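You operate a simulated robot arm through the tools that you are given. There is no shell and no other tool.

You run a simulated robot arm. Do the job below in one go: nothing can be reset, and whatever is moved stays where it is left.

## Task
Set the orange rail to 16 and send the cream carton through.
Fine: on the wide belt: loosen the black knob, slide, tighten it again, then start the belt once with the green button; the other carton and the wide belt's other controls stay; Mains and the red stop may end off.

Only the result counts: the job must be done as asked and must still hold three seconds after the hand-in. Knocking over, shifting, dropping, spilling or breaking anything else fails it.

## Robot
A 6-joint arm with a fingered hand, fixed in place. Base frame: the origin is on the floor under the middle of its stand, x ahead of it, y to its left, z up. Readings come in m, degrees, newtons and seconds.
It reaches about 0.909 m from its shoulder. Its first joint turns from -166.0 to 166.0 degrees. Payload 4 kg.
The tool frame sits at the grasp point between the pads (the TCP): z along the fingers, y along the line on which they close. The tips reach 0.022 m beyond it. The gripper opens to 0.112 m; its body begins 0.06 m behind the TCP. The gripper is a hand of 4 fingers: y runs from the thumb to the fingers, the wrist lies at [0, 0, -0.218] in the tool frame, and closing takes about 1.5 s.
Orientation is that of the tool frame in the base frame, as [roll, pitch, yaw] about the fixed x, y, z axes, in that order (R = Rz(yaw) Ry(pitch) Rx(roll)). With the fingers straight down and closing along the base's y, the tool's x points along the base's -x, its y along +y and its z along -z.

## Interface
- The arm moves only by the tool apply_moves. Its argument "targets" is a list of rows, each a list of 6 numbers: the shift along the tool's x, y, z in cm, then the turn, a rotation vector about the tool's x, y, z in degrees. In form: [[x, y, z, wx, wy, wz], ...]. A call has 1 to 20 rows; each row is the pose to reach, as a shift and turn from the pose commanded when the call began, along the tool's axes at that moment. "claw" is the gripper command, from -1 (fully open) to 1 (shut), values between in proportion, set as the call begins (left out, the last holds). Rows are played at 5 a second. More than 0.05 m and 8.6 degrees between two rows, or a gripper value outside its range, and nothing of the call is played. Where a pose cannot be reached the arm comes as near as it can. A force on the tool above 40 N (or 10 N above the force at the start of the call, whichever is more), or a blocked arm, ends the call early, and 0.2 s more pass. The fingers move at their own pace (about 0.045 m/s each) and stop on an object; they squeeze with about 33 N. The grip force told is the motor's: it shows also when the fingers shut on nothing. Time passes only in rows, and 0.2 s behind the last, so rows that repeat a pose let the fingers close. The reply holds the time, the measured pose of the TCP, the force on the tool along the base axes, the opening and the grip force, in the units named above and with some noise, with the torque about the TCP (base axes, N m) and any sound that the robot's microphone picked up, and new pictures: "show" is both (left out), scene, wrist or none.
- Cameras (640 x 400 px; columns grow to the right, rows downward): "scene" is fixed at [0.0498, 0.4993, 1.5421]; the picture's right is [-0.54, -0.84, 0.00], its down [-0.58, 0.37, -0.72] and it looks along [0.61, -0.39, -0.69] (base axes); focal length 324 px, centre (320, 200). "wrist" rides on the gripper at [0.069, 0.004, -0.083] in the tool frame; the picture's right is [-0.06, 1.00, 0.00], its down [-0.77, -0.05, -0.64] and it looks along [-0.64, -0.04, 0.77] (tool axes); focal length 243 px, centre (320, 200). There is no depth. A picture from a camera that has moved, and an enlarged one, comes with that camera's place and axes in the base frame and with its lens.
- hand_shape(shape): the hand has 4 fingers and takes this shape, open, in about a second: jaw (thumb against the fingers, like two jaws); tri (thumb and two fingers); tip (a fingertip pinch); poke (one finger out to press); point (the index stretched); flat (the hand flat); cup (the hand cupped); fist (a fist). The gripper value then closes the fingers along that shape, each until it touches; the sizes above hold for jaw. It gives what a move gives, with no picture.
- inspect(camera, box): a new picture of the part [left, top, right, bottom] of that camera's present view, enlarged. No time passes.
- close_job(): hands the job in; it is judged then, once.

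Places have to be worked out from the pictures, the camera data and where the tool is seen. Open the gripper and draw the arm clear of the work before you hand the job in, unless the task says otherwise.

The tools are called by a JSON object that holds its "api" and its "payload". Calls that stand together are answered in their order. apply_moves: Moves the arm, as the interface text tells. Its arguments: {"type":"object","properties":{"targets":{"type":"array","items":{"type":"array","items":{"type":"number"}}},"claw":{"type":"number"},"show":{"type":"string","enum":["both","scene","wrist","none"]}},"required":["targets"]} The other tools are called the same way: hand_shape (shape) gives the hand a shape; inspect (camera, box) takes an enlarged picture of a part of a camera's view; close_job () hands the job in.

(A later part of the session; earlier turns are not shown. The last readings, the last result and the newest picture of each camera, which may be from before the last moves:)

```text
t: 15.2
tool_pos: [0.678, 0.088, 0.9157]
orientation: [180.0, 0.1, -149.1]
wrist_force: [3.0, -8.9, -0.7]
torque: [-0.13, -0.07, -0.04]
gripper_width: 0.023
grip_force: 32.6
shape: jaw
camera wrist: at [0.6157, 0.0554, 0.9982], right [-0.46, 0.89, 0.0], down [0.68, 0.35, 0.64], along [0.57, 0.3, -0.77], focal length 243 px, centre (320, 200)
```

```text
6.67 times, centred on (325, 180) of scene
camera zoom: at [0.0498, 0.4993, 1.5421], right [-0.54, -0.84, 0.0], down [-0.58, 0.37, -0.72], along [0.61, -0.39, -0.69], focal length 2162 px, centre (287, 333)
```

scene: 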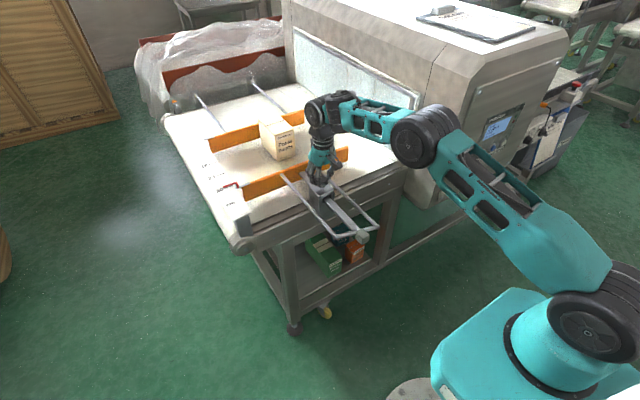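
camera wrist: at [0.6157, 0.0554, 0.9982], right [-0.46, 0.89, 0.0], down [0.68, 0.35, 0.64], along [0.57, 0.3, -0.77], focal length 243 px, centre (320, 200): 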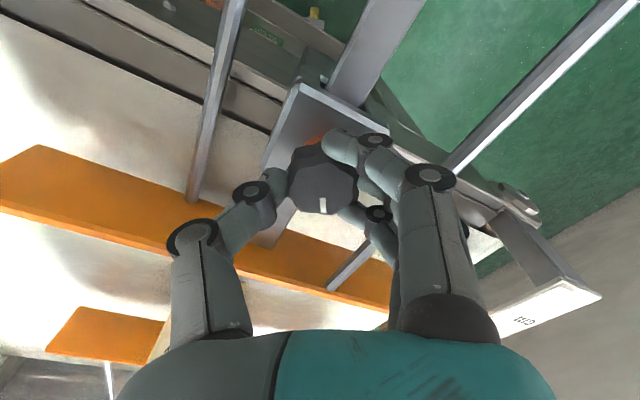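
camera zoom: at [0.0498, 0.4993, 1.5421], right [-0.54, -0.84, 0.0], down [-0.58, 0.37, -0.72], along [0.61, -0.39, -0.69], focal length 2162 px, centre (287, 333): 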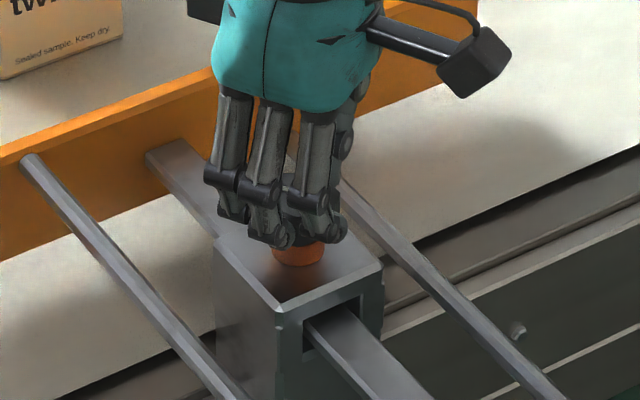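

The knob turned with the hand, and an orange collar now shows under it, which looks like a loosened indicator. I'll turn further to be sure it is free.

{"api": "apply_moves", "payload": {"targets": [[0, 0, 0, 0, 0, -6], [0, 0, 0, 0, 0, -12], [0, 0, 0, 0, 0, -18], [0, 0, 0, 0, 0, -24], [0, 0, 0, 0, 0, -30]], "claw": 1, "show": "wrist"}}

{"api": "inspect", "payload": {"camera": "wrist", "box": [220, 90, 440, 250]}}

{"api": "inspect", "payload": {"camera": "scene", "box": [295, 150, 355, 210]}}

```text
t: 16.4
tool_pos: [0.6781, 0.0877, 0.9154]
orientation: [-179.9, 0.1, -118.8]
wrist_force: [10.3, -6.9, 0.4]
torque: [-0.1, -0.21, -0.09]
gripper_width: 0.0236
grip_force: 32.9
shape: jaw
camera wrist: at [0.6401, 0.0289, 0.9982], right [-0.84, 0.54, 0.0], down [0.41, 0.65, 0.64], along [0.35, 0.54, -0.77], focal length 243 px, centre (320, 200)
```

wrist: 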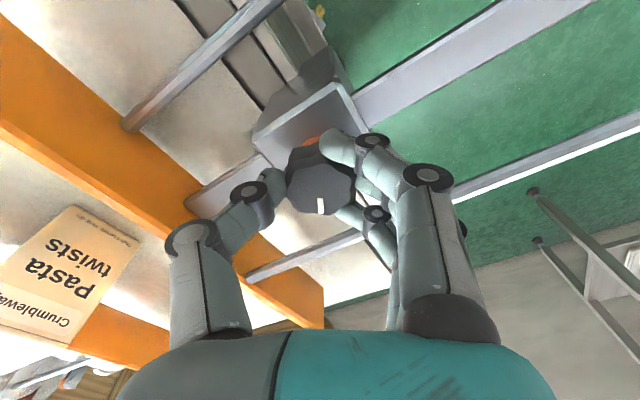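

```text
2.50 times, centred on (330, 170) of wrist
camera zoom: at [0.6401, 0.0289, 0.9982], right [-0.84, 0.54, 0.0], down [0.41, 0.65, 0.64], along [0.35, 0.54, -0.77], focal length 606 px, centre (295, 275)
```

zoom: 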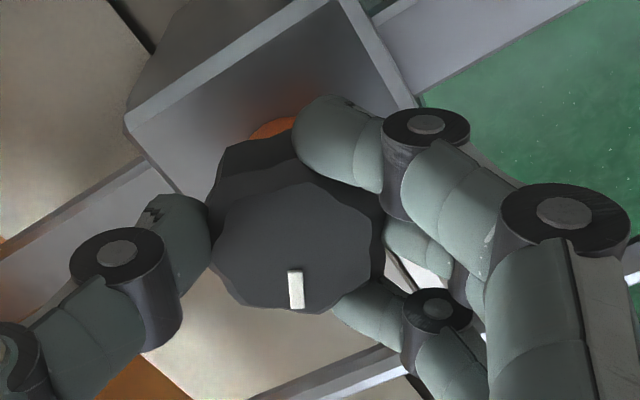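

```text
6.67 times, centred on (325, 180) of scene
camera zoom: at [0.0498, 0.4993, 1.5421], right [-0.54, -0.84, 0.0], down [-0.58, 0.37, -0.72], along [0.61, -0.39, -0.69], focal length 2162 px, centre (287, 333)
```

zoom: 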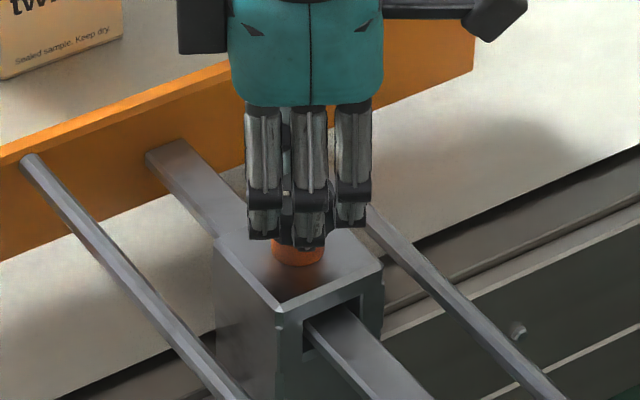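

60° turned with little torque and the orange collar still showing. I'll add another 24° so the clamp is clearly loose.

{"api": "apply_moves", "payload": {"targets": [[0, 0, 0, 0, 0, -6], [0, 0, 0, 0, 0, -12], [0, 0, 0, 0, 0, -18], [0, 0, 0, 0, 0, -24]], "claw": 1, "show": "wrist"}}

{"api": "inspect", "payload": {"camera": "wrist", "box": [220, 90, 440, 250]}}

{"api": "inspect", "payload": {"camera": "scene", "box": [295, 150, 355, 210]}}

```text
t: 17.4
tool_pos: [0.6779, 0.088, 0.9157]
orientation: [-180.0, 0.0, -95.0]
wrist_force: [14.4, -5.5, -1.7]
torque: [-0.05, -0.26, -0.14]
gripper_width: 0.0232
grip_force: 33.0
shape: jaw
camera wrist: at [0.6673, 0.0185, 0.9984], right [-0.99, 0.15, 0.0], down [0.11, 0.76, 0.64], along [0.1, 0.64, -0.77], focal length 243 px, centre (320, 200)
```

wrist: 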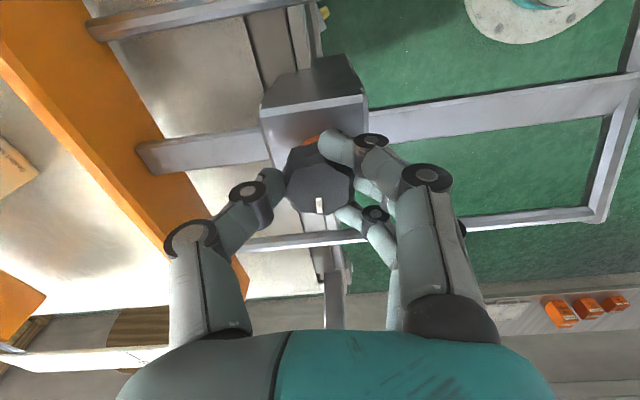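

```text
2.50 times, centred on (330, 170) of wrist
camera zoom: at [0.6673, 0.0185, 0.9984], right [-0.99, 0.15, 0.0], down [0.11, 0.76, 0.64], along [0.1, 0.64, -0.77], focal length 606 px, centre (295, 275)
```

zoom: 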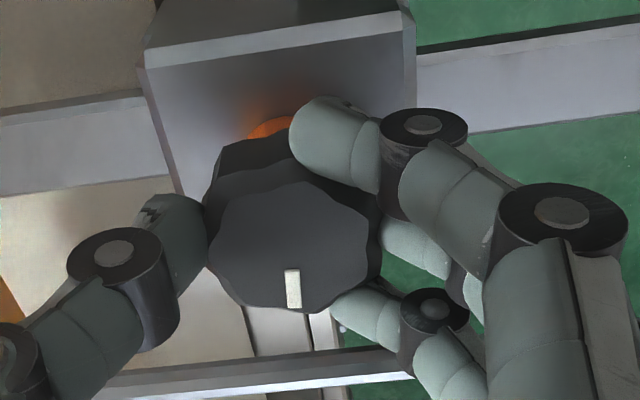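

```text
6.67 times, centred on (325, 180) of scene
camera zoom: at [0.0498, 0.4993, 1.5421], right [-0.54, -0.84, 0.0], down [-0.58, 0.37, -0.72], along [0.61, -0.39, -0.69], focal length 2162 px, centre (287, 333)
```

zoom: 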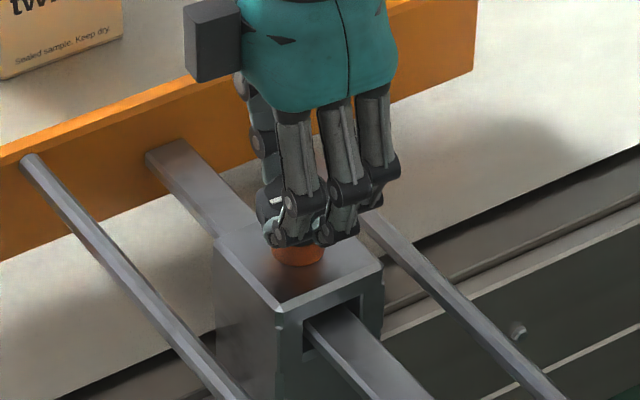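

The knob has turned about 84° and stays with the hand. I'll release it and lift straight up.

{"api": "apply_moves", "payload": {"targets": [[0, 0, 0, 0, 0, 0], [0, 0, 0, 0, 0, 0], [0, 0, 0, 0, 0, 0], [0, 0, 0, 0, 0, 0], [0, 0, -2, 0, 0, 0], [0, 0, -5, 0, 0, 0], [0, 0, -9, 0, 0, 0], [0, 0, -13, 0, 0, 0]], "claw": -0.1, "show": "both"}}

{"api": "inspect", "payload": {"camera": "scene", "box": [290, 160, 390, 250]}}

```text
t: 19.2
tool_pos: [0.6786, 0.0897, 1.0456]
orientation: [179.9, -0.1, -95.0]
wrist_force: [-1.0, 0.7, -0.4]
torque: [0.03, 0.03, 0.01]
gripper_width: 0.0611
grip_force: 0.0
shape: jaw
camera wrist: at [0.6657, 0.02, 1.1284], right [-0.99, 0.15, 0.0], down [0.12, 0.76, 0.64], along [0.1, 0.63, -0.77], focal length 243 px, centre (320, 200)
```

scene: 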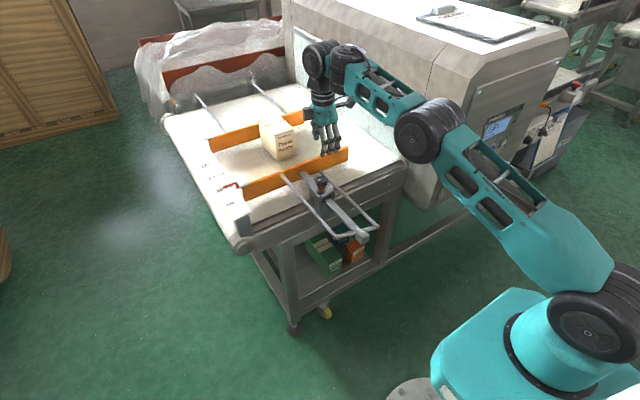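
wrist: 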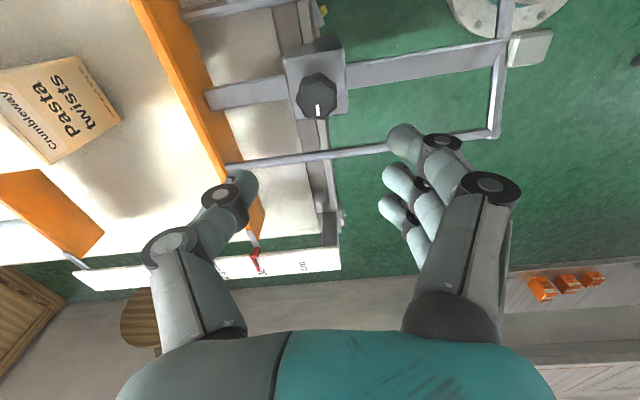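

```text
4.44 times, centred on (340, 205) of scene
camera zoom: at [0.0498, 0.4993, 1.5421], right [-0.54, -0.84, 0.0], down [-0.58, 0.37, -0.72], along [0.61, -0.39, -0.69], focal length 1441 px, centre (231, 178)
```

zoom: 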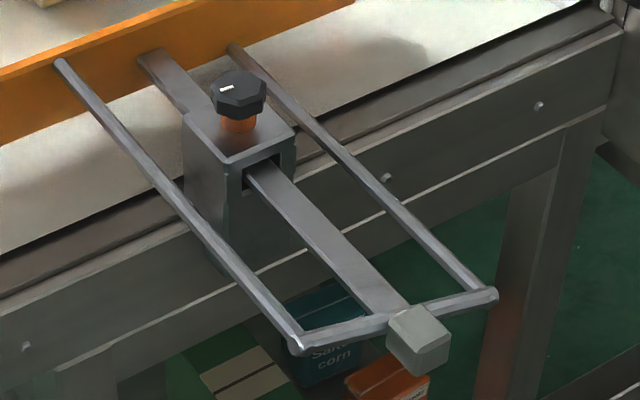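

The orange collar under the knob confirms it is loose. The frame's end block is at about [0.470, 0.090], top z≈0.855. I'll go back over it with the hand turned so the jaws close along y, to grip the block and push.

{"api": "apply_moves", "payload": {"targets": [[0.17, 2.0, 0, 0, 0, 7.7], [0.35, 4.0, 0, 0, 0, 15.4], [0.52, 5.9, 0, 0, 0, 23.1], [0.7, 7.9, 0, 0, 0, 30.8], [0.87, 9.9, 0, 0, 0, 38.5], [1.04, 11.9, 0, 0, 0, 46.2], [1.22, 13.9, 0, 0, 0, 53.9], [1.39, 15.8, 0, 0, 0, 61.6], [1.56, 17.8, 0, 0, 0, 69.3], [1.74, 19.8, 0, 0, 0, 77], [1.91, 21.8, 2, 0, 0, 85]], "show": "both"}}

{"api": "inspect", "payload": {"camera": "wrist", "box": [220, 40, 440, 200]}}

{"api": "inspect", "payload": {"camera": "scene", "box": [290, 160, 410, 250]}}

```text
t: 21.6
tool_pos: [0.455, 0.0874, 1.0263]
orientation: [179.9, 0.0, 179.9]
wrist_force: [-0.6, 0.4, -0.2]
torque: [-0.01, -0.02, -0.02]
gripper_width: 0.0611
grip_force: 0.0
shape: jaw
camera wrist: at [0.3849, 0.0914, 1.1095], right [0.07, 1.0, 0.0], down [0.76, -0.05, 0.64], along [0.64, -0.04, -0.77], focal length 243 px, centre (320, 200)
```

scene: 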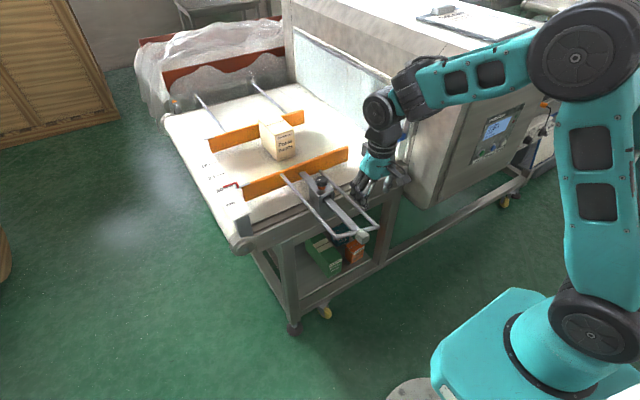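
wrist: 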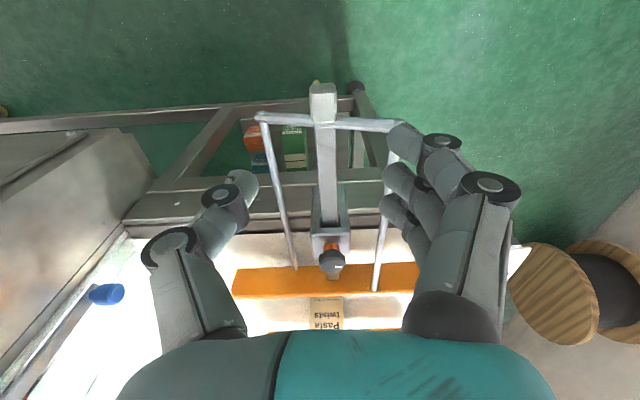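

```text
2.50 times, centred on (330, 120) of wrist
camera zoom: at [0.3849, 0.0914, 1.1095], right [0.07, 1.0, 0.0], down [0.76, -0.05, 0.64], along [0.64, -0.04, -0.77], focal length 606 px, centre (295, 400)
```

zoom: 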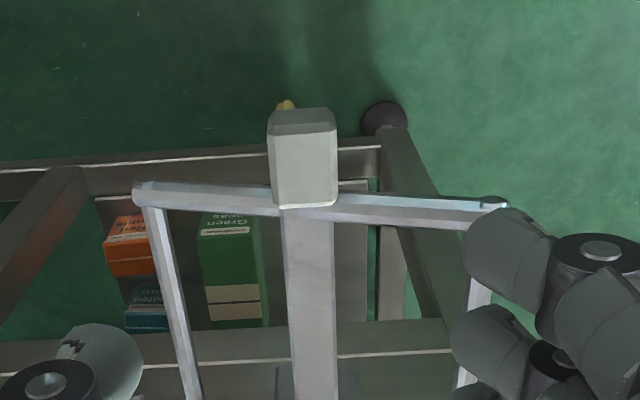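

```text
4.44 times, centred on (350, 205) of scene
camera zoom: at [0.0498, 0.4993, 1.5421], right [-0.54, -0.84, 0.0], down [-0.58, 0.37, -0.72], along [0.61, -0.39, -0.69], focal length 1441 px, centre (187, 178)
```

zoom: 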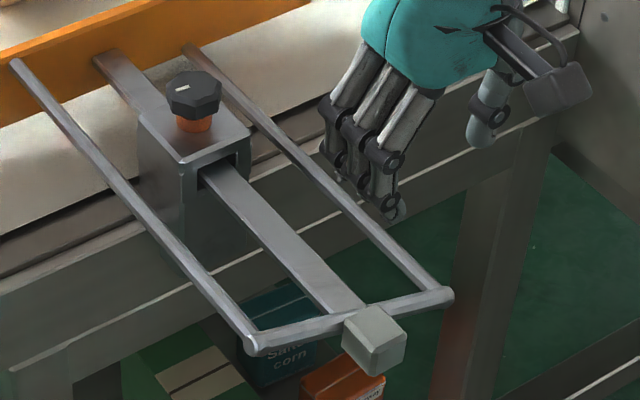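

The block measures about 2.9 cm, spanning x 0.459–0.488 at y≈0.089 with top z≈0.857. I'll lower with a small x/y correction to just above it and check.

{"api": "apply_moves", "payload": {"targets": [[-0.5, 0.2, 3, 0, 0, 0], [-0.5, 0.2, 6, 0, 0, 0], [-0.5, 0.2, 9, 0, 0, 0], [-0.5, 0.2, 12, 0, 0, 0]], "show": "wrist"}}

{"api": "inspect", "payload": {"camera": "wrist", "box": [220, 60, 440, 220]}}

{"api": "inspect", "payload": {"camera": "scene", "box": [310, 160, 430, 250]}}

```text
t: 22.6
tool_pos: [0.4652, 0.0888, 0.9032]
orientation: [180.0, 0.0, -180.0]
wrist_force: [0.5, -0.5, -0.3]
torque: [0.02, 0.04, 0.0]
gripper_width: 0.0609
grip_force: 0.0
shape: jaw
camera wrist: at [0.3943, 0.0937, 0.9868], right [0.06, 1.0, 0.0], down [0.77, -0.05, 0.64], along [0.64, -0.04, -0.77], focal length 243 px, centre (320, 200)
```

wrist: 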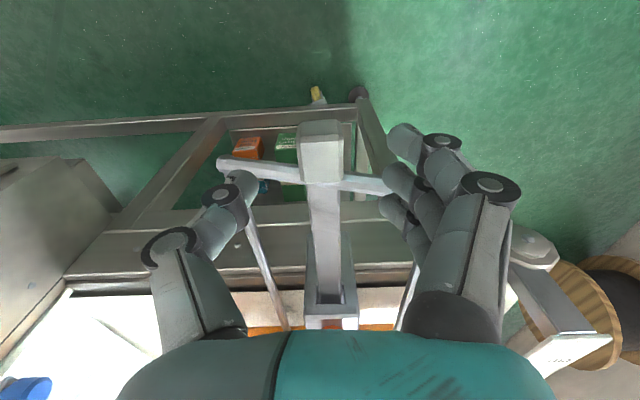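

```text
2.50 times, centred on (330, 140) of wrist
camera zoom: at [0.3943, 0.0937, 0.9868], right [0.06, 1.0, 0.0], down [0.77, -0.05, 0.64], along [0.64, -0.04, -0.77], focal length 606 px, centre (295, 350)
```

zoom: 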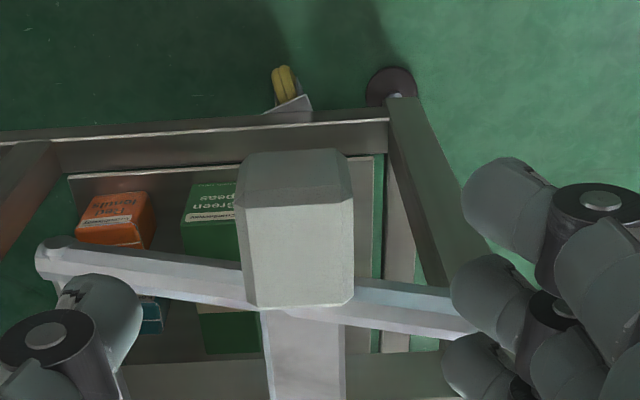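

```text
4.44 times, centred on (370, 205) of scene
camera zoom: at [0.0498, 0.4993, 1.5421], right [-0.54, -0.84, 0.0], down [-0.58, 0.37, -0.72], along [0.61, -0.39, -0.69], focal length 1441 px, centre (98, 178)
```

zoom: 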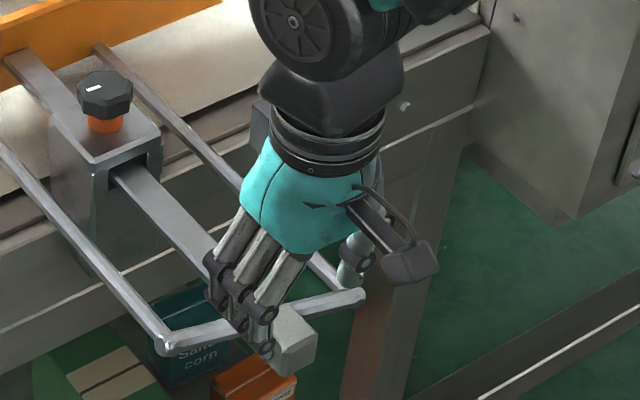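

The block sits at x 0.458–0.487, y≈0.090, top 0.857, with the crossbar face at about 0.489. I'll shift back 4 mm so the fingers clear the crossbar, then lower around the block.

{"api": "apply_moves", "payload": {"targets": [[0.4, 0.05, 1.5, 0, 0, 0], [0.4, 0.05, 3, 0, 0, 0], [0.4, 0.05, 4.5, 0, 0, 0], [0.4, 0.05, 5.7, 0, 0, 0]], "show": "wrist"}}

{"api": "inspect", "payload": {"camera": "wrist", "box": [220, 90, 440, 250]}}

{"api": "inspect", "payload": {"camera": "scene", "box": [310, 180, 430, 260]}}

```text
t: 23.6
tool_pos: [0.4609, 0.0905, 0.8497]
orientation: [-180.0, 0.0, -180.0]
wrist_force: [0.2, -0.6, 0.6]
torque: [-0.04, 0.02, -0.02]
gripper_width: 0.061
grip_force: 0.1
shape: jaw
camera wrist: at [0.3902, 0.0942, 0.932], right [0.06, 1.0, 0.0], down [0.76, -0.05, 0.64], along [0.64, -0.04, -0.77], focal length 243 px, centre (320, 200)
```

wrist: 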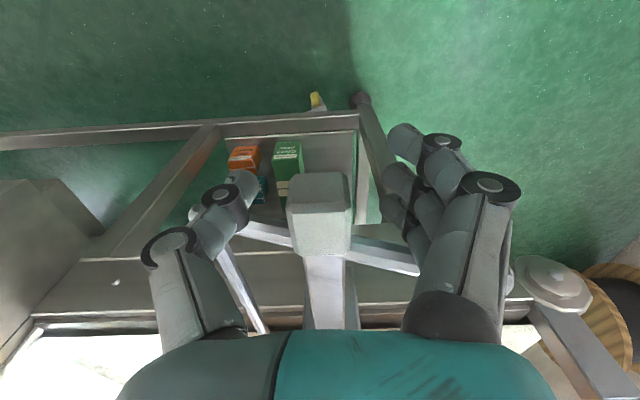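

```text
2.50 times, centred on (330, 170) of wrist
camera zoom: at [0.3902, 0.0942, 0.932], right [0.06, 1.0, 0.0], down [0.76, -0.05, 0.64], along [0.64, -0.04, -0.77], focal length 606 px, centre (295, 275)
```

zoom: 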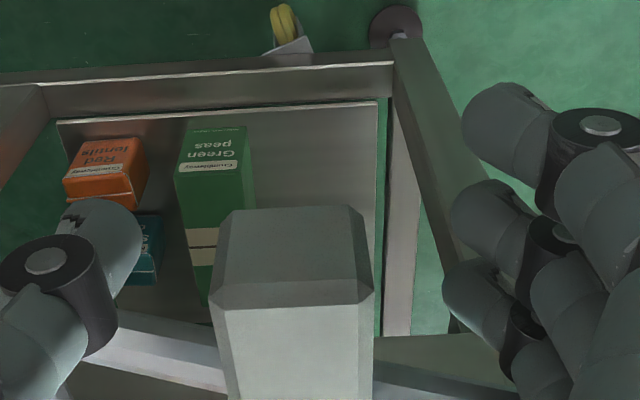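

```text
5.00 times, centred on (370, 220) of scene
camera zoom: at [0.0498, 0.4993, 1.5421], right [-0.54, -0.84, 0.0], down [-0.58, 0.37, -0.72], along [0.61, -0.39, -0.69], focal length 1621 px, centre (70, 100)
```

zoom: 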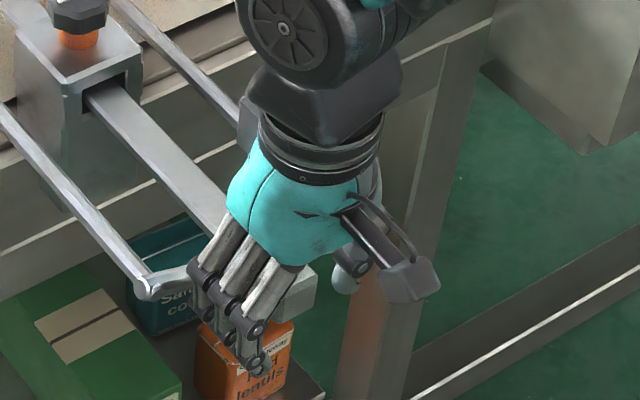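

The fingers would only catch the block's rear edge before meeting the crossbar, so a pure push is safer than a grip. I'll back off in -x, lower slightly, close the hand, and then push on the block's rear face.

{"api": "apply_moves", "payload": {"targets": [[2.5, 0, 0.3, 0, 0, 0], [5, 0, 0.5, 0, 0, 0]], "show": "none"}}

{"api": "apply_moves", "payload": {"targets": [[0, 0, 0, 0, 0, 0], [0, 0, 0, 0, 0, 0], [0, 0, 0, 0, 0, 0], [0, 0, 0, 0, 0, 0], [0, 0, 0, 0, 0, 0], [0, 0, 0, 0, 0, 0], [0, 0, 0, 0, 0, 0]], "claw": 1, "show": "both"}}

{"api": "inspect", "payload": {"camera": "wrist", "box": [220, 120, 440, 280]}}

{"api": "inspect", "payload": {"camera": "scene", "box": [310, 180, 430, 260]}}

```text
t: 24.2
tool_pos: [0.4095, 0.09, 0.8445]
orientation: [-179.9, 0.0, 180.0]
wrist_force: [0.5, 0.3, 0.4]
torque: [-0.02, -0.01, -0.02]
gripper_width: 0.0607
grip_force: 0.1
shape: jaw
```

```text
t: 25.8
tool_pos: [0.41, 0.0895, 0.8458]
orientation: [-180.0, 0.0, -180.0]
wrist_force: [-0.1, 0.7, 0.0]
torque: [0.02, -0.02, -0.02]
gripper_width: 0.0
grip_force: 33.0
shape: jaw
camera wrist: at [0.3395, 0.0931, 0.929], right [0.06, 1.0, 0.0], down [0.77, -0.05, 0.64], along [0.64, -0.04, -0.77], focal length 243 px, centre (320, 200)
```

scene: 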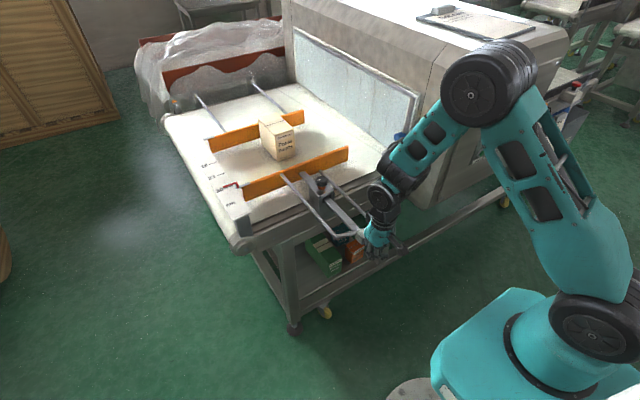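
wrist: 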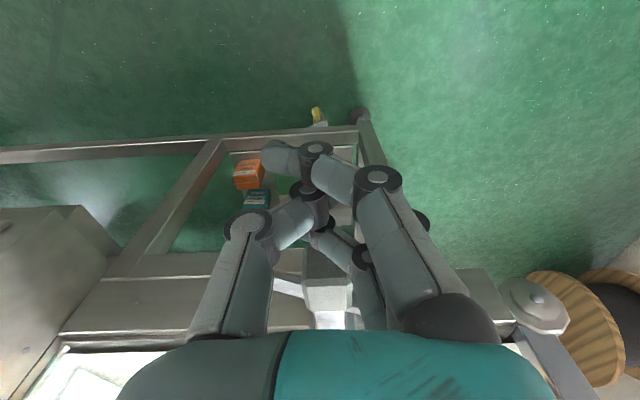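

```text
2.50 times, centred on (330, 200) of wrist
camera zoom: at [0.3395, 0.0931, 0.929], right [0.06, 1.0, 0.0], down [0.77, -0.05, 0.64], along [0.64, -0.04, -0.77], focal length 606 px, centre (295, 200)
```

zoom: 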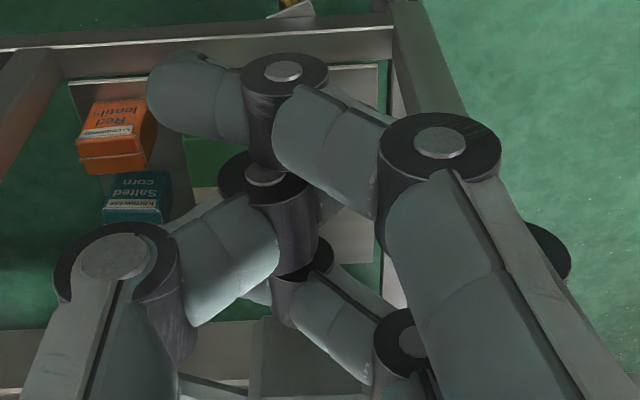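

```text
5.00 times, centred on (370, 220) of scene
camera zoom: at [0.0498, 0.4993, 1.5421], right [-0.54, -0.84, 0.0], down [-0.58, 0.37, -0.72], along [0.61, -0.39, -0.69], focal length 1621 px, centre (70, 100)
```

zoom: 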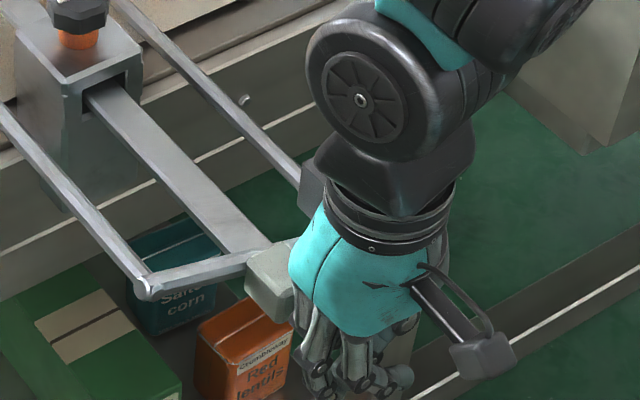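

The hand is closed just behind the block. I'll push forward 4 cm in small steps and check the force and whether the rail moves.

{"api": "apply_moves", "payload": {"targets": [[-0.8, 0, 0, 0, 0, 0], [-1.6, 0, 0, 0, 0, 0], [-2.4, 0, 0, 0, 0, 0], [-3.2, 0, 0, 0, 0, 0], [-4, 0, 0, 0, 0, 0]], "claw": 1, "show": "both"}}

{"api": "inspect", "payload": {"camera": "scene", "box": [190, 140, 290, 220]}}

{"api": "inspect", "payload": {"camera": "scene", "box": [310, 180, 430, 260]}}

```text
t: 27.0
tool_pos: [0.4491, 0.0911, 0.8418]
orientation: [-180.0, 0.1, -180.0]
wrist_force: [-1.4, -0.9, 0.6]
torque: [0.03, -0.07, 0.01]
gripper_width: 0.0
grip_force: 33.0
shape: jaw
camera wrist: at [0.3788, 0.0946, 0.9252], right [0.06, 1.0, 0.0], down [0.76, -0.05, 0.64], along [0.64, -0.04, -0.77], focal length 243 px, centre (320, 200)
```

scene: 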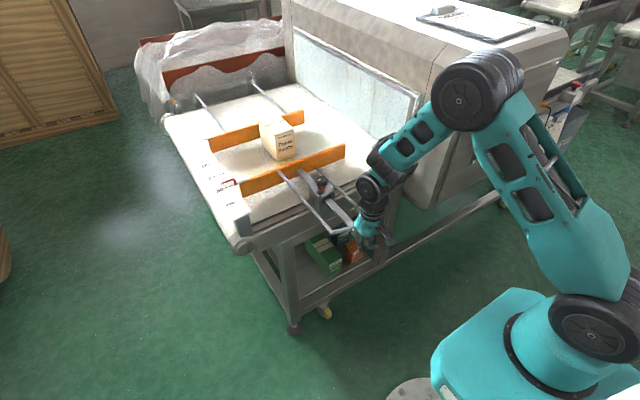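
wrist: 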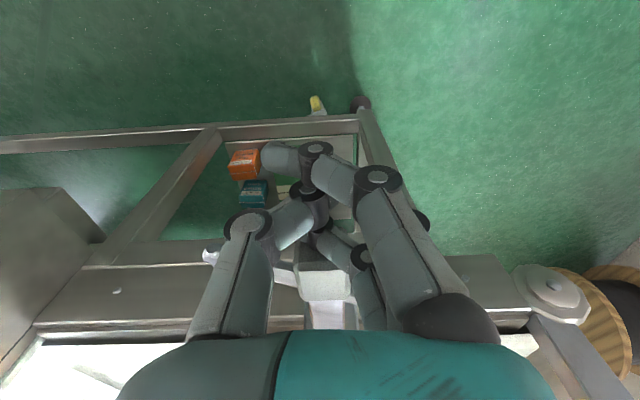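

```text
5.00 times, centred on (240, 180) of scene
camera zoom: at [0.0498, 0.4993, 1.5421], right [-0.54, -0.84, 0.0], down [-0.58, 0.37, -0.72], along [0.61, -0.39, -0.69], focal length 1621 px, centre (720, 300)
```

zoom: 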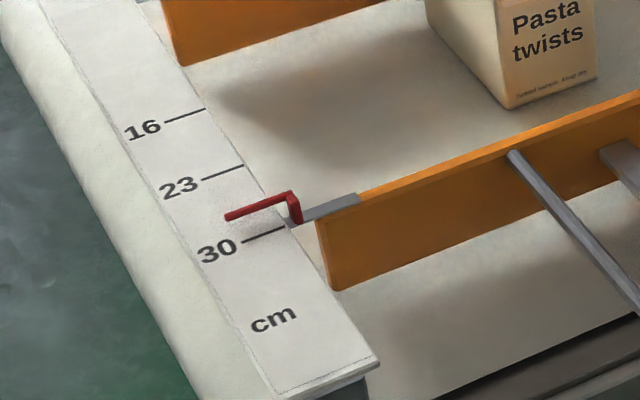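

```text
5.00 times, centred on (370, 220) of scene
camera zoom: at [0.0498, 0.4993, 1.5421], right [-0.54, -0.84, 0.0], down [-0.58, 0.37, -0.72], along [0.61, -0.39, -0.69], focal length 1621 px, centre (70, 100)
```

zoom: 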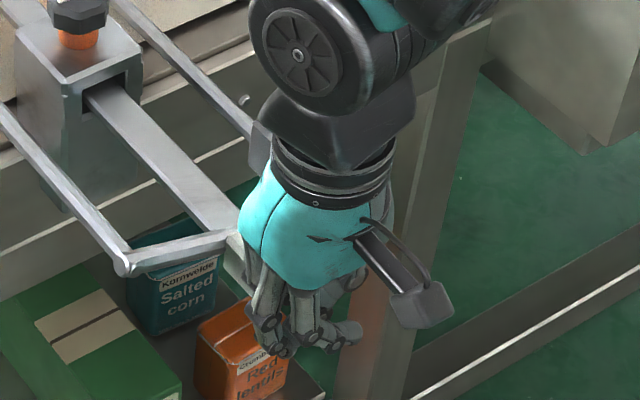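

The rail slides easily (about 1.4 N), the pointer now reads about 27.9, and it follows the hand. I'll push about 10 cm further in small steps and re-check.

{"api": "apply_moves", "payload": {"targets": [[-1, 0, 0, 0, 0, 0], [-2, 0, 0, 0, 0, 0], [-3, 0, 0, 0, 0, 0], [-4, 0, 0, 0, 0, 0], [-5, 0, 0, 0, 0, 0], [-6, 0, 0, 0, 0, 0], [-7, 0, 0, 0, 0, 0], [-8, 0, 0, 0, 0, 0], [-9, 0, 0, 0, 0, 0], [-9.5, 0, 0, 0, 0, 0], [-9.8, 0, 0, 0, 0, 0], [-10, 0, 0, 0, 0, 0]], "claw": 1, "show": "both"}}

{"api": "inspect", "payload": {"camera": "scene", "box": [190, 135, 270, 195]}}

{"api": "inspect", "payload": {"camera": "scene", "box": [230, 110, 350, 200]}}

```text
t: 29.6
tool_pos: [0.5497, 0.0928, 0.8431]
orientation: [180.0, 0.1, 180.0]
wrist_force: [-2.1, -0.9, 0.4]
torque: [0.02, -0.03, -0.01]
gripper_width: 0.0001
grip_force: 33.3
shape: jaw
camera wrist: at [0.4798, 0.0956, 0.9259], right [0.06, 1.0, 0.0], down [0.77, -0.05, 0.64], along [0.64, -0.04, -0.77], focal length 243 px, centre (320, 200)
```

scene: 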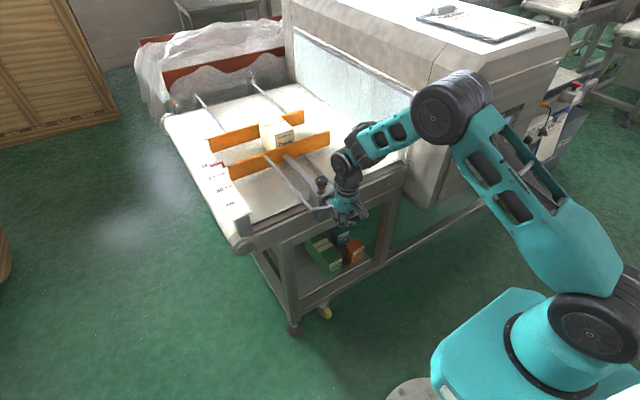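
wrist: 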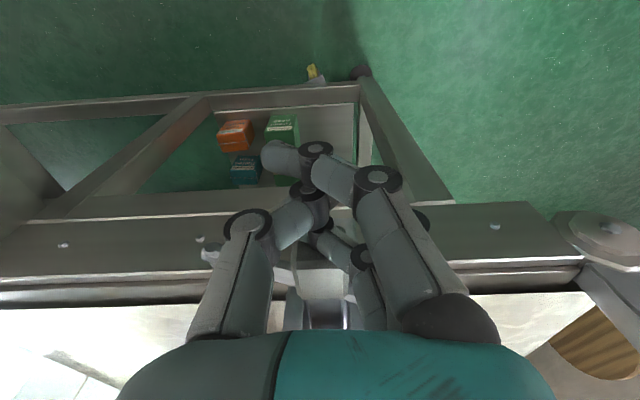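

```text
6.67 times, centred on (230, 165) of scene
camera zoom: at [0.0498, 0.4993, 1.5421], right [-0.54, -0.84, 0.0], down [-0.58, 0.37, -0.72], along [0.61, -0.39, -0.69], focal length 2162 px, centre (920, 433)
```

zoom: 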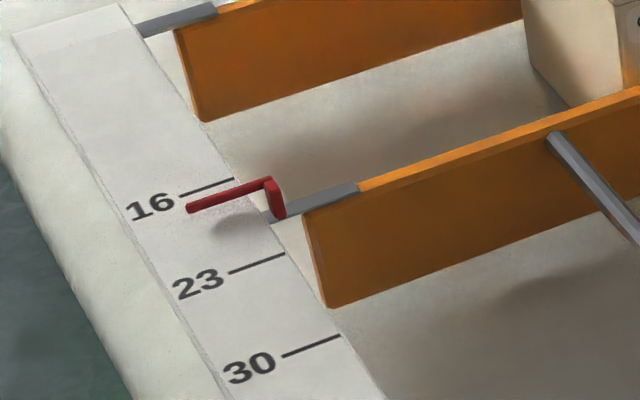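

```text
4.44 times, centred on (290, 155) of scene
camera zoom: at [0.0498, 0.4993, 1.5421], right [-0.54, -0.84, 0.0], down [-0.58, 0.37, -0.72], along [0.61, -0.39, -0.69], focal length 1441 px, centre (453, 400)
```

zoom: 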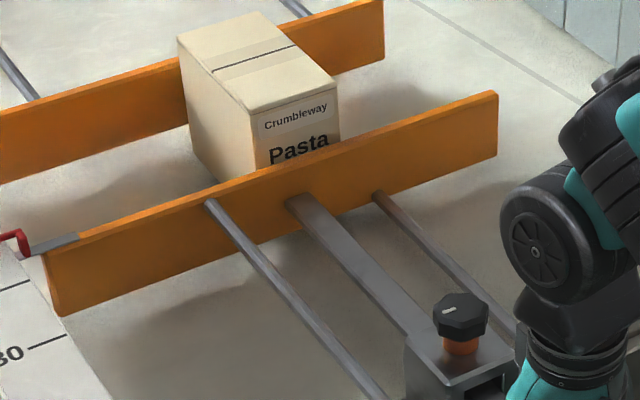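

The pointer reads about 17.9 after correcting for its height above the ruler, which matches the hand's travel. I'll push another 1.6 cm, slowly.

{"api": "apply_moves", "payload": {"targets": [[-0.4, 0, 0, 0, 0, 0], [-0.8, 0, 0, 0, 0, 0], [-1.2, 0, 0, 0, 0, 0], [-1.4, 0, 0, 0, 0, 0], [-1.6, 0, 0, 0, 0, 0], [-1.6, 0, 0, 0, 0, 0]], "claw": 1, "show": "scene"}}

{"api": "inspect", "payload": {"camera": "scene", "box": [195, 140, 255, 190]}}

{"api": "inspect", "payload": {"camera": "scene", "box": [230, 110, 350, 200]}}

```text
t: 31.0
tool_pos: [0.5674, 0.0913, 0.8425]
orientation: [180.0, 0.0, -180.0]
wrist_force: [-2.5, 0.4, 2.1]
torque: [-0.01, -0.07, 0.0]
gripper_width: 0.0002
grip_force: 32.9
shape: jaw
```

scene: 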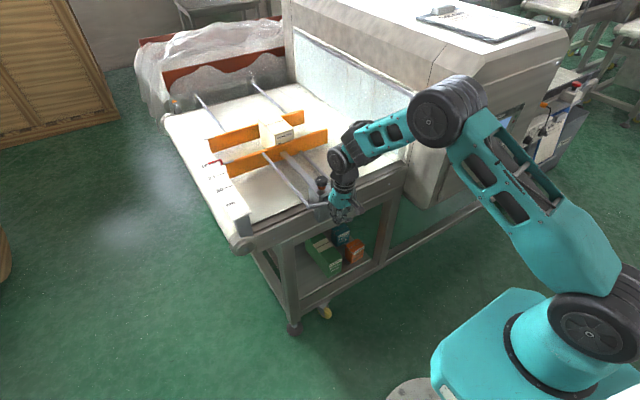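

```text
8.00 times, centred on (225, 165) of scene
camera zoom: at [0.0498, 0.4993, 1.5421], right [-0.54, -0.84, 0.0], down [-0.58, 0.37, -0.72], along [0.61, -0.39, -0.69], focal length 2594 px, centre (1080, 480)
```

zoom: 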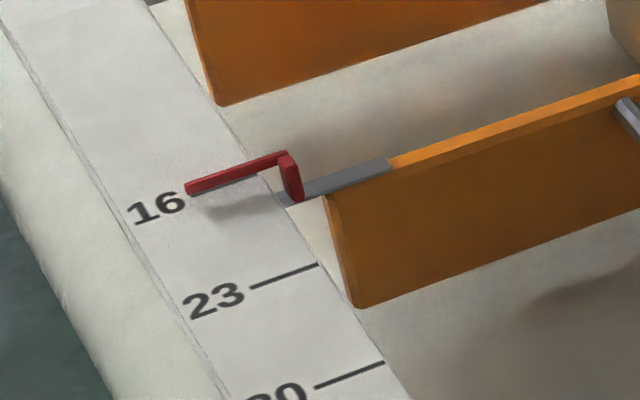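

```text
4.44 times, centred on (290, 155) of scene
camera zoom: at [0.0498, 0.4993, 1.5421], right [-0.54, -0.84, 0.0], down [-0.58, 0.37, -0.72], along [0.61, -0.39, -0.69], focal length 1441 px, centre (453, 400)
```

zoom: 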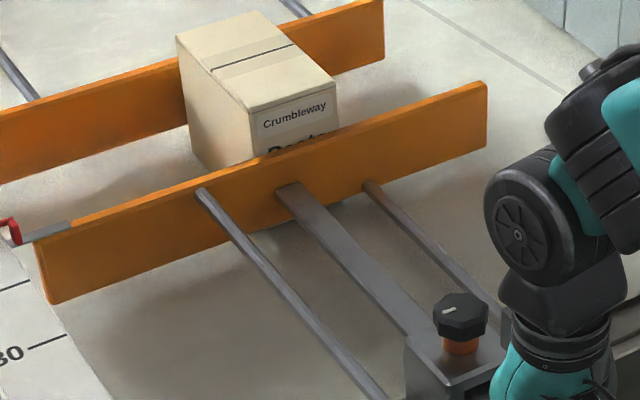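

The pointer is now at about 16.25 by estimate and the rail is just touching the carton. Before the last millimetres I'll back the hand off and take a low-angle wrist view to work out the pointer's height and its true reading.

{"api": "apply_moves", "payload": {"targets": [[2.5, 0, 0, 0, 0, 0], [5, 0, 0, 0, 0, 0], [5, 0, -4, 0, 0, 0], [5, 0, -8, 0, 0, 0], [5, 0, -12, 0, 0, 0]], "claw": 1, "show": "none"}}

{"api": "apply_moves", "payload": {"targets": [[-0.5, 4, -1, 0, -4, 0], [-1.2, 8, -2, 0, -8, 0], [-1.9, 12, -3, 0, -12, 0], [-2.6, 16, -3.7, 0, -16, 0], [-3.5, 21, -3.7, 0, -20, 0], [-3.5, 21, -3.7, 0, -20, 0]], "claw": -1, "show": "both"}}

```text
t: 32.2
tool_pos: [0.5156, 0.0882, 0.9637]
orientation: [-180.0, 0.0, 179.9]
wrist_force: [0.5, 0.3, -0.7]
torque: [-0.01, 0.04, 0.01]
gripper_width: 0.0002
grip_force: 33.0
shape: jaw
```

```text
refused: row 5 steps farther than a row can; nothing moved
```

Row 5 stepped slightly too far, so I'll resend the same path with finer steps.

{"api": "apply_moves", "payload": {"targets": [[-0.5, 3.5, -1, 0, -4, 0], [-1, 7, -2, 0, -8, 0], [-1.5, 10.5, -3, 0, -12, 0], [-2, 14, -3.7, 0, -16, 0], [-2.7, 17.5, -3.7, 0, -20, 0], [-3.5, 21, -3.7, 0, -20, 0]], "claw": -1, "show": "both"}}

```text
t: 33.6
tool_pos: [0.5492, 0.3031, 1.0003]
orientation: [180.0, 20.1, 180.0]
wrist_force: [0.1, -0.4, -0.2]
torque: [0.01, 0.02, 0.03]
gripper_width: 0.1121
grip_force: 0.0
shape: jaw
camera wrist: at [0.4547, 0.307, 1.0554], right [0.06, 1.0, 0.02], down [0.5, -0.05, 0.87], along [0.86, -0.04, -0.5], focal length 243 px, centre (320, 200)
```

scene: 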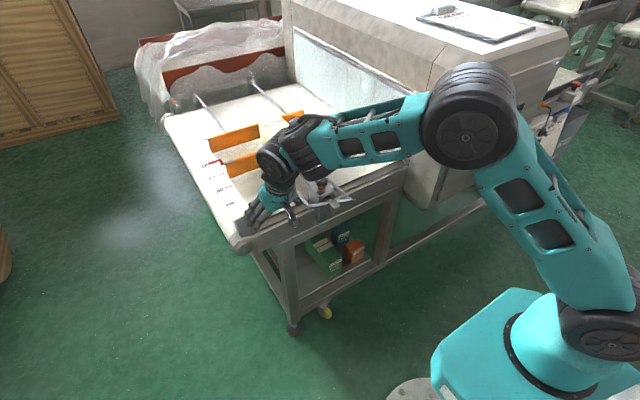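
wrist: 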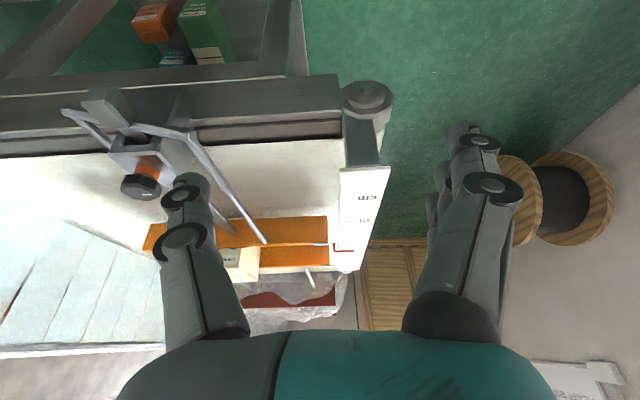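

The ruler and pointer show clearly from this low angle, so I'll zoom in tightly.

{"api": "inspect", "payload": {"camera": "wrist", "box": [320, 180, 400, 275]}}

{"api": "inspect", "payload": {"camera": "wrist", "box": [325, 215, 375, 265]}}

{"api": "inspect", "payload": {"camera": "wrist", "box": [140, 200, 340, 320]}}

{"api": "inspect", "payload": {"camera": "scene", "box": [200, 150, 240, 180]}}

```text
4.21 times, centred on (360, 228) of wrist
camera zoom: at [0.4547, 0.307, 1.0554], right [0.06, 1.0, 0.02], down [0.5, -0.05, 0.87], along [0.86, -0.04, -0.5], focal length 1022 px, centre (152, 84)
```

zoom: 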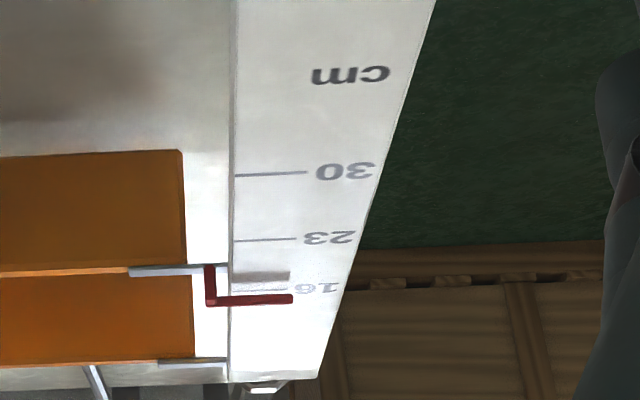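

```text
8.00 times, centred on (350, 240) of wrist
camera zoom: at [0.4547, 0.307, 1.0554], right [0.06, 1.0, 0.02], down [0.5, -0.05, 0.87], along [0.86, -0.04, -0.5], focal length 1941 px, centre (80, -120)
```

zoom: 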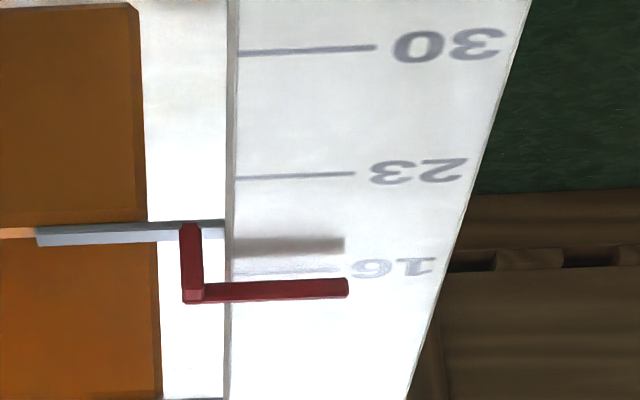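

```text
3.20 times, centred on (240, 260) of wrist
camera zoom: at [0.4547, 0.307, 1.0554], right [0.06, 1.0, 0.02], down [0.5, -0.05, 0.87], along [0.86, -0.04, -0.5], focal length 776 px, centre (576, 8)
```

zoom: 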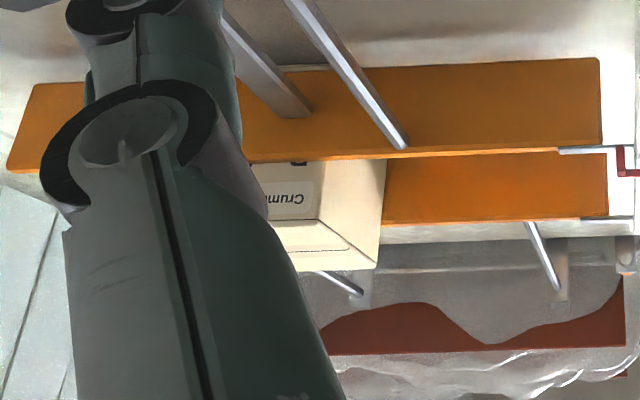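

```text
13.33 times, centred on (220, 165) of scene
camera zoom: at [0.0498, 0.4993, 1.5421], right [-0.54, -0.84, 0.0], down [-0.58, 0.37, -0.72], along [0.61, -0.39, -0.69], focal length 4323 px, centre (1653, 667)
```

zoom: 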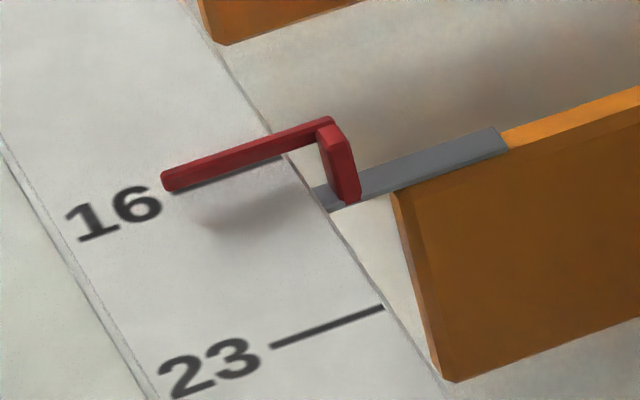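

Combining the low wrist view with the scene view, the pointer sits about 6.4 mm above the ruler and reads about 16.3. This matches the hand travel (16.25), so about 2.7 mm more is needed. I'll return behind the block with the hand closed.

{"api": "apply_moves", "payload": {"targets": [[0.76, -3.5, 0.38, 0, 3.5, 0], [1.52, -7, 0.76, 0, 7, 0], [2.28, -10.5, 1.14, 0, 10.5, 0], [3.04, -14, 1.52, 0, 14, 0], [3.8, -17.5, 1.9, 0, 17, 0], [4.56, -21, 2.28, 0, 20, 0], [4.56, -21, 2.28, 0, 20, 0], [4.56, -21, 2.28, 0, 20, 0]], "claw": 1, "show": "wrist"}}

```text
t: 35.4
tool_pos: [0.5142, 0.0899, 0.9631]
orientation: [179.9, 0.0, 179.9]
wrist_force: [-0.9, 0.4, -0.2]
torque: [-0.01, -0.03, -0.02]
gripper_width: 0.0
grip_force: 32.8
shape: jaw
camera wrist: at [0.4439, 0.0942, 1.0455], right [0.06, 1.0, 0.0], down [0.77, -0.05, 0.64], along [0.64, -0.04, -0.77], focal length 243 px, centre (320, 200)
```

wrist: 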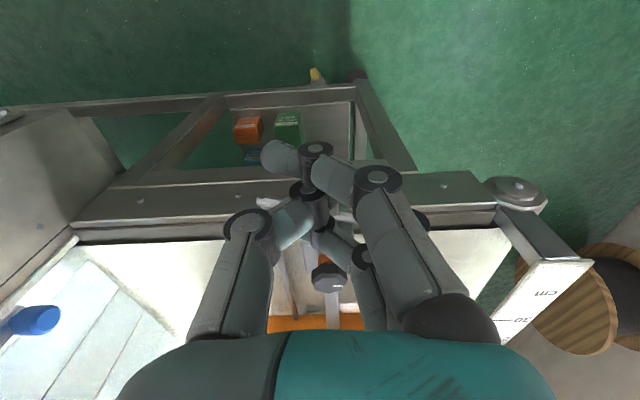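

I'm back at the standoff pose. I'll lower behind the block and advance to about 2.7 mm past the last push position.

{"api": "apply_moves", "payload": {"targets": [[0, 0, 4, 0, 0, 0], [0, 0, 8, 0, 0, 0], [0, 0, 12, 0, 0, 0], [-2.5, 0, 12, 0, 0, 0], [-4, 0, 12, 0, 0, 0], [-4.8, 0, 12, 0, 0, 0], [-5.1, 0, 12, 0, 0, 0], [-5.27, 0, 12, 0, 0, 0], [-5.27, 0, 12, 0, 0, 0]], "claw": 1, "show": "scene"}}

{"api": "inspect", "payload": {"camera": "scene", "box": [200, 150, 240, 180]}}

{"api": "inspect", "payload": {"camera": "scene", "box": [230, 110, 350, 200]}}

```text
t: 37.4
tool_pos: [0.5699, 0.0909, 0.842]
orientation: [180.0, 0.0, 180.0]
wrist_force: [-3.9, -0.9, -1.2]
torque: [0.03, 0.03, 0.0]
gripper_width: 0.0
grip_force: 33.5
shape: jaw
```

scene: 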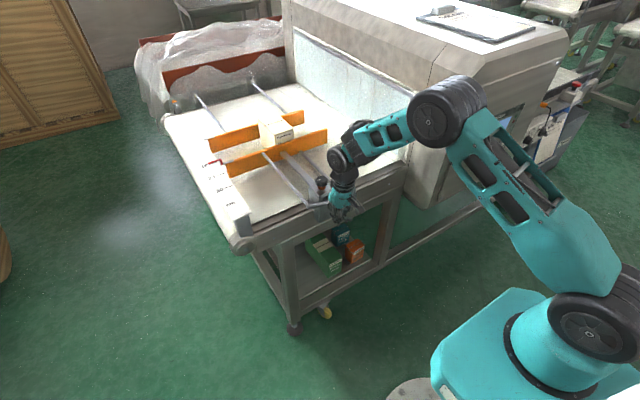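

```text
13.33 times, centred on (220, 165) of scene
camera zoom: at [0.0498, 0.4993, 1.5421], right [-0.54, -0.84, 0.0], down [-0.58, 0.37, -0.72], along [0.61, -0.39, -0.69], focal length 4323 px, centre (1653, 667)
```

zoom: 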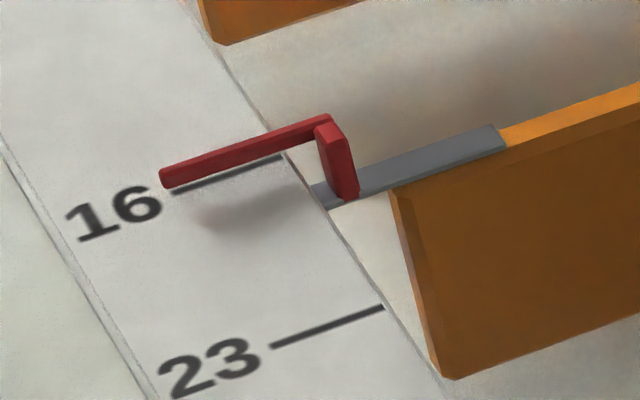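

```text
4.44 times, centred on (290, 155) of scene
camera zoom: at [0.0498, 0.4993, 1.5421], right [-0.54, -0.84, 0.0], down [-0.58, 0.37, -0.72], along [0.61, -0.39, -0.69], focal length 1441 px, centre (453, 400)
```

zoom: 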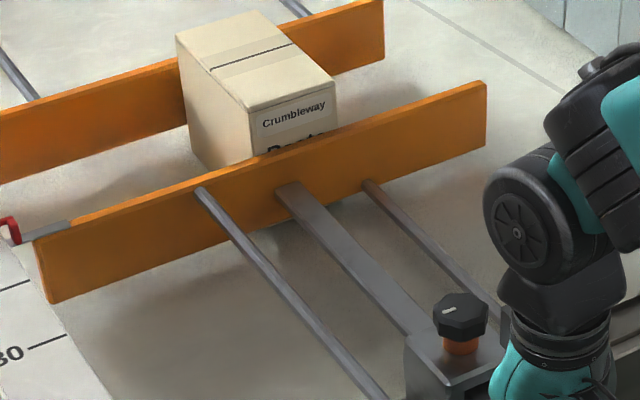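

The rail moved only about 1.4 mm, so the reading is about 16.15. I'll nudge another 1.5 mm.

{"api": "apply_moves", "payload": {"targets": [[-0.1, 0, 0, 0, 0, 0], [-0.15, 0, 0, 0, 0, 0], [-0.15, 0, 0, 0, 0, 0]], "claw": 1, "show": "none"}}

{"api": "inspect", "payload": {"camera": "scene", "box": [200, 150, 240, 180]}}

```text
t: 38.2
tool_pos: [0.5702, 0.0918, 0.8424]
orientation: [-179.9, 0.0, -179.9]
wrist_force: [-4.1, -1.1, -1.4]
torque: [0.01, -0.03, -0.07]
gripper_width: 0.0001
grip_force: 33.1
shape: jaw
```

```text
13.33 times, centred on (220, 165) of scene
camera zoom: at [0.0498, 0.4993, 1.5421], right [-0.54, -0.84, 0.0], down [-0.58, 0.37, -0.72], along [0.61, -0.39, -0.69], focal length 4323 px, centre (1653, 667)
```

zoom: 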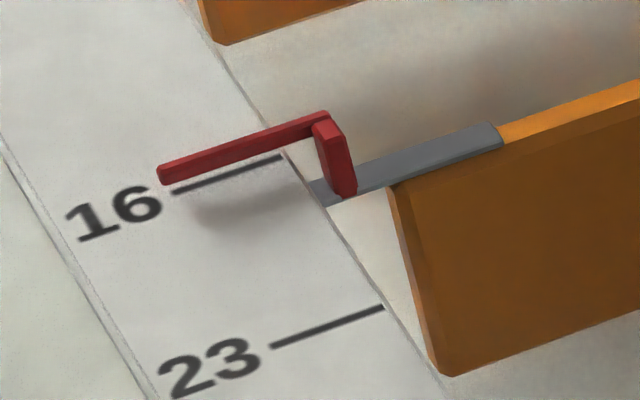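

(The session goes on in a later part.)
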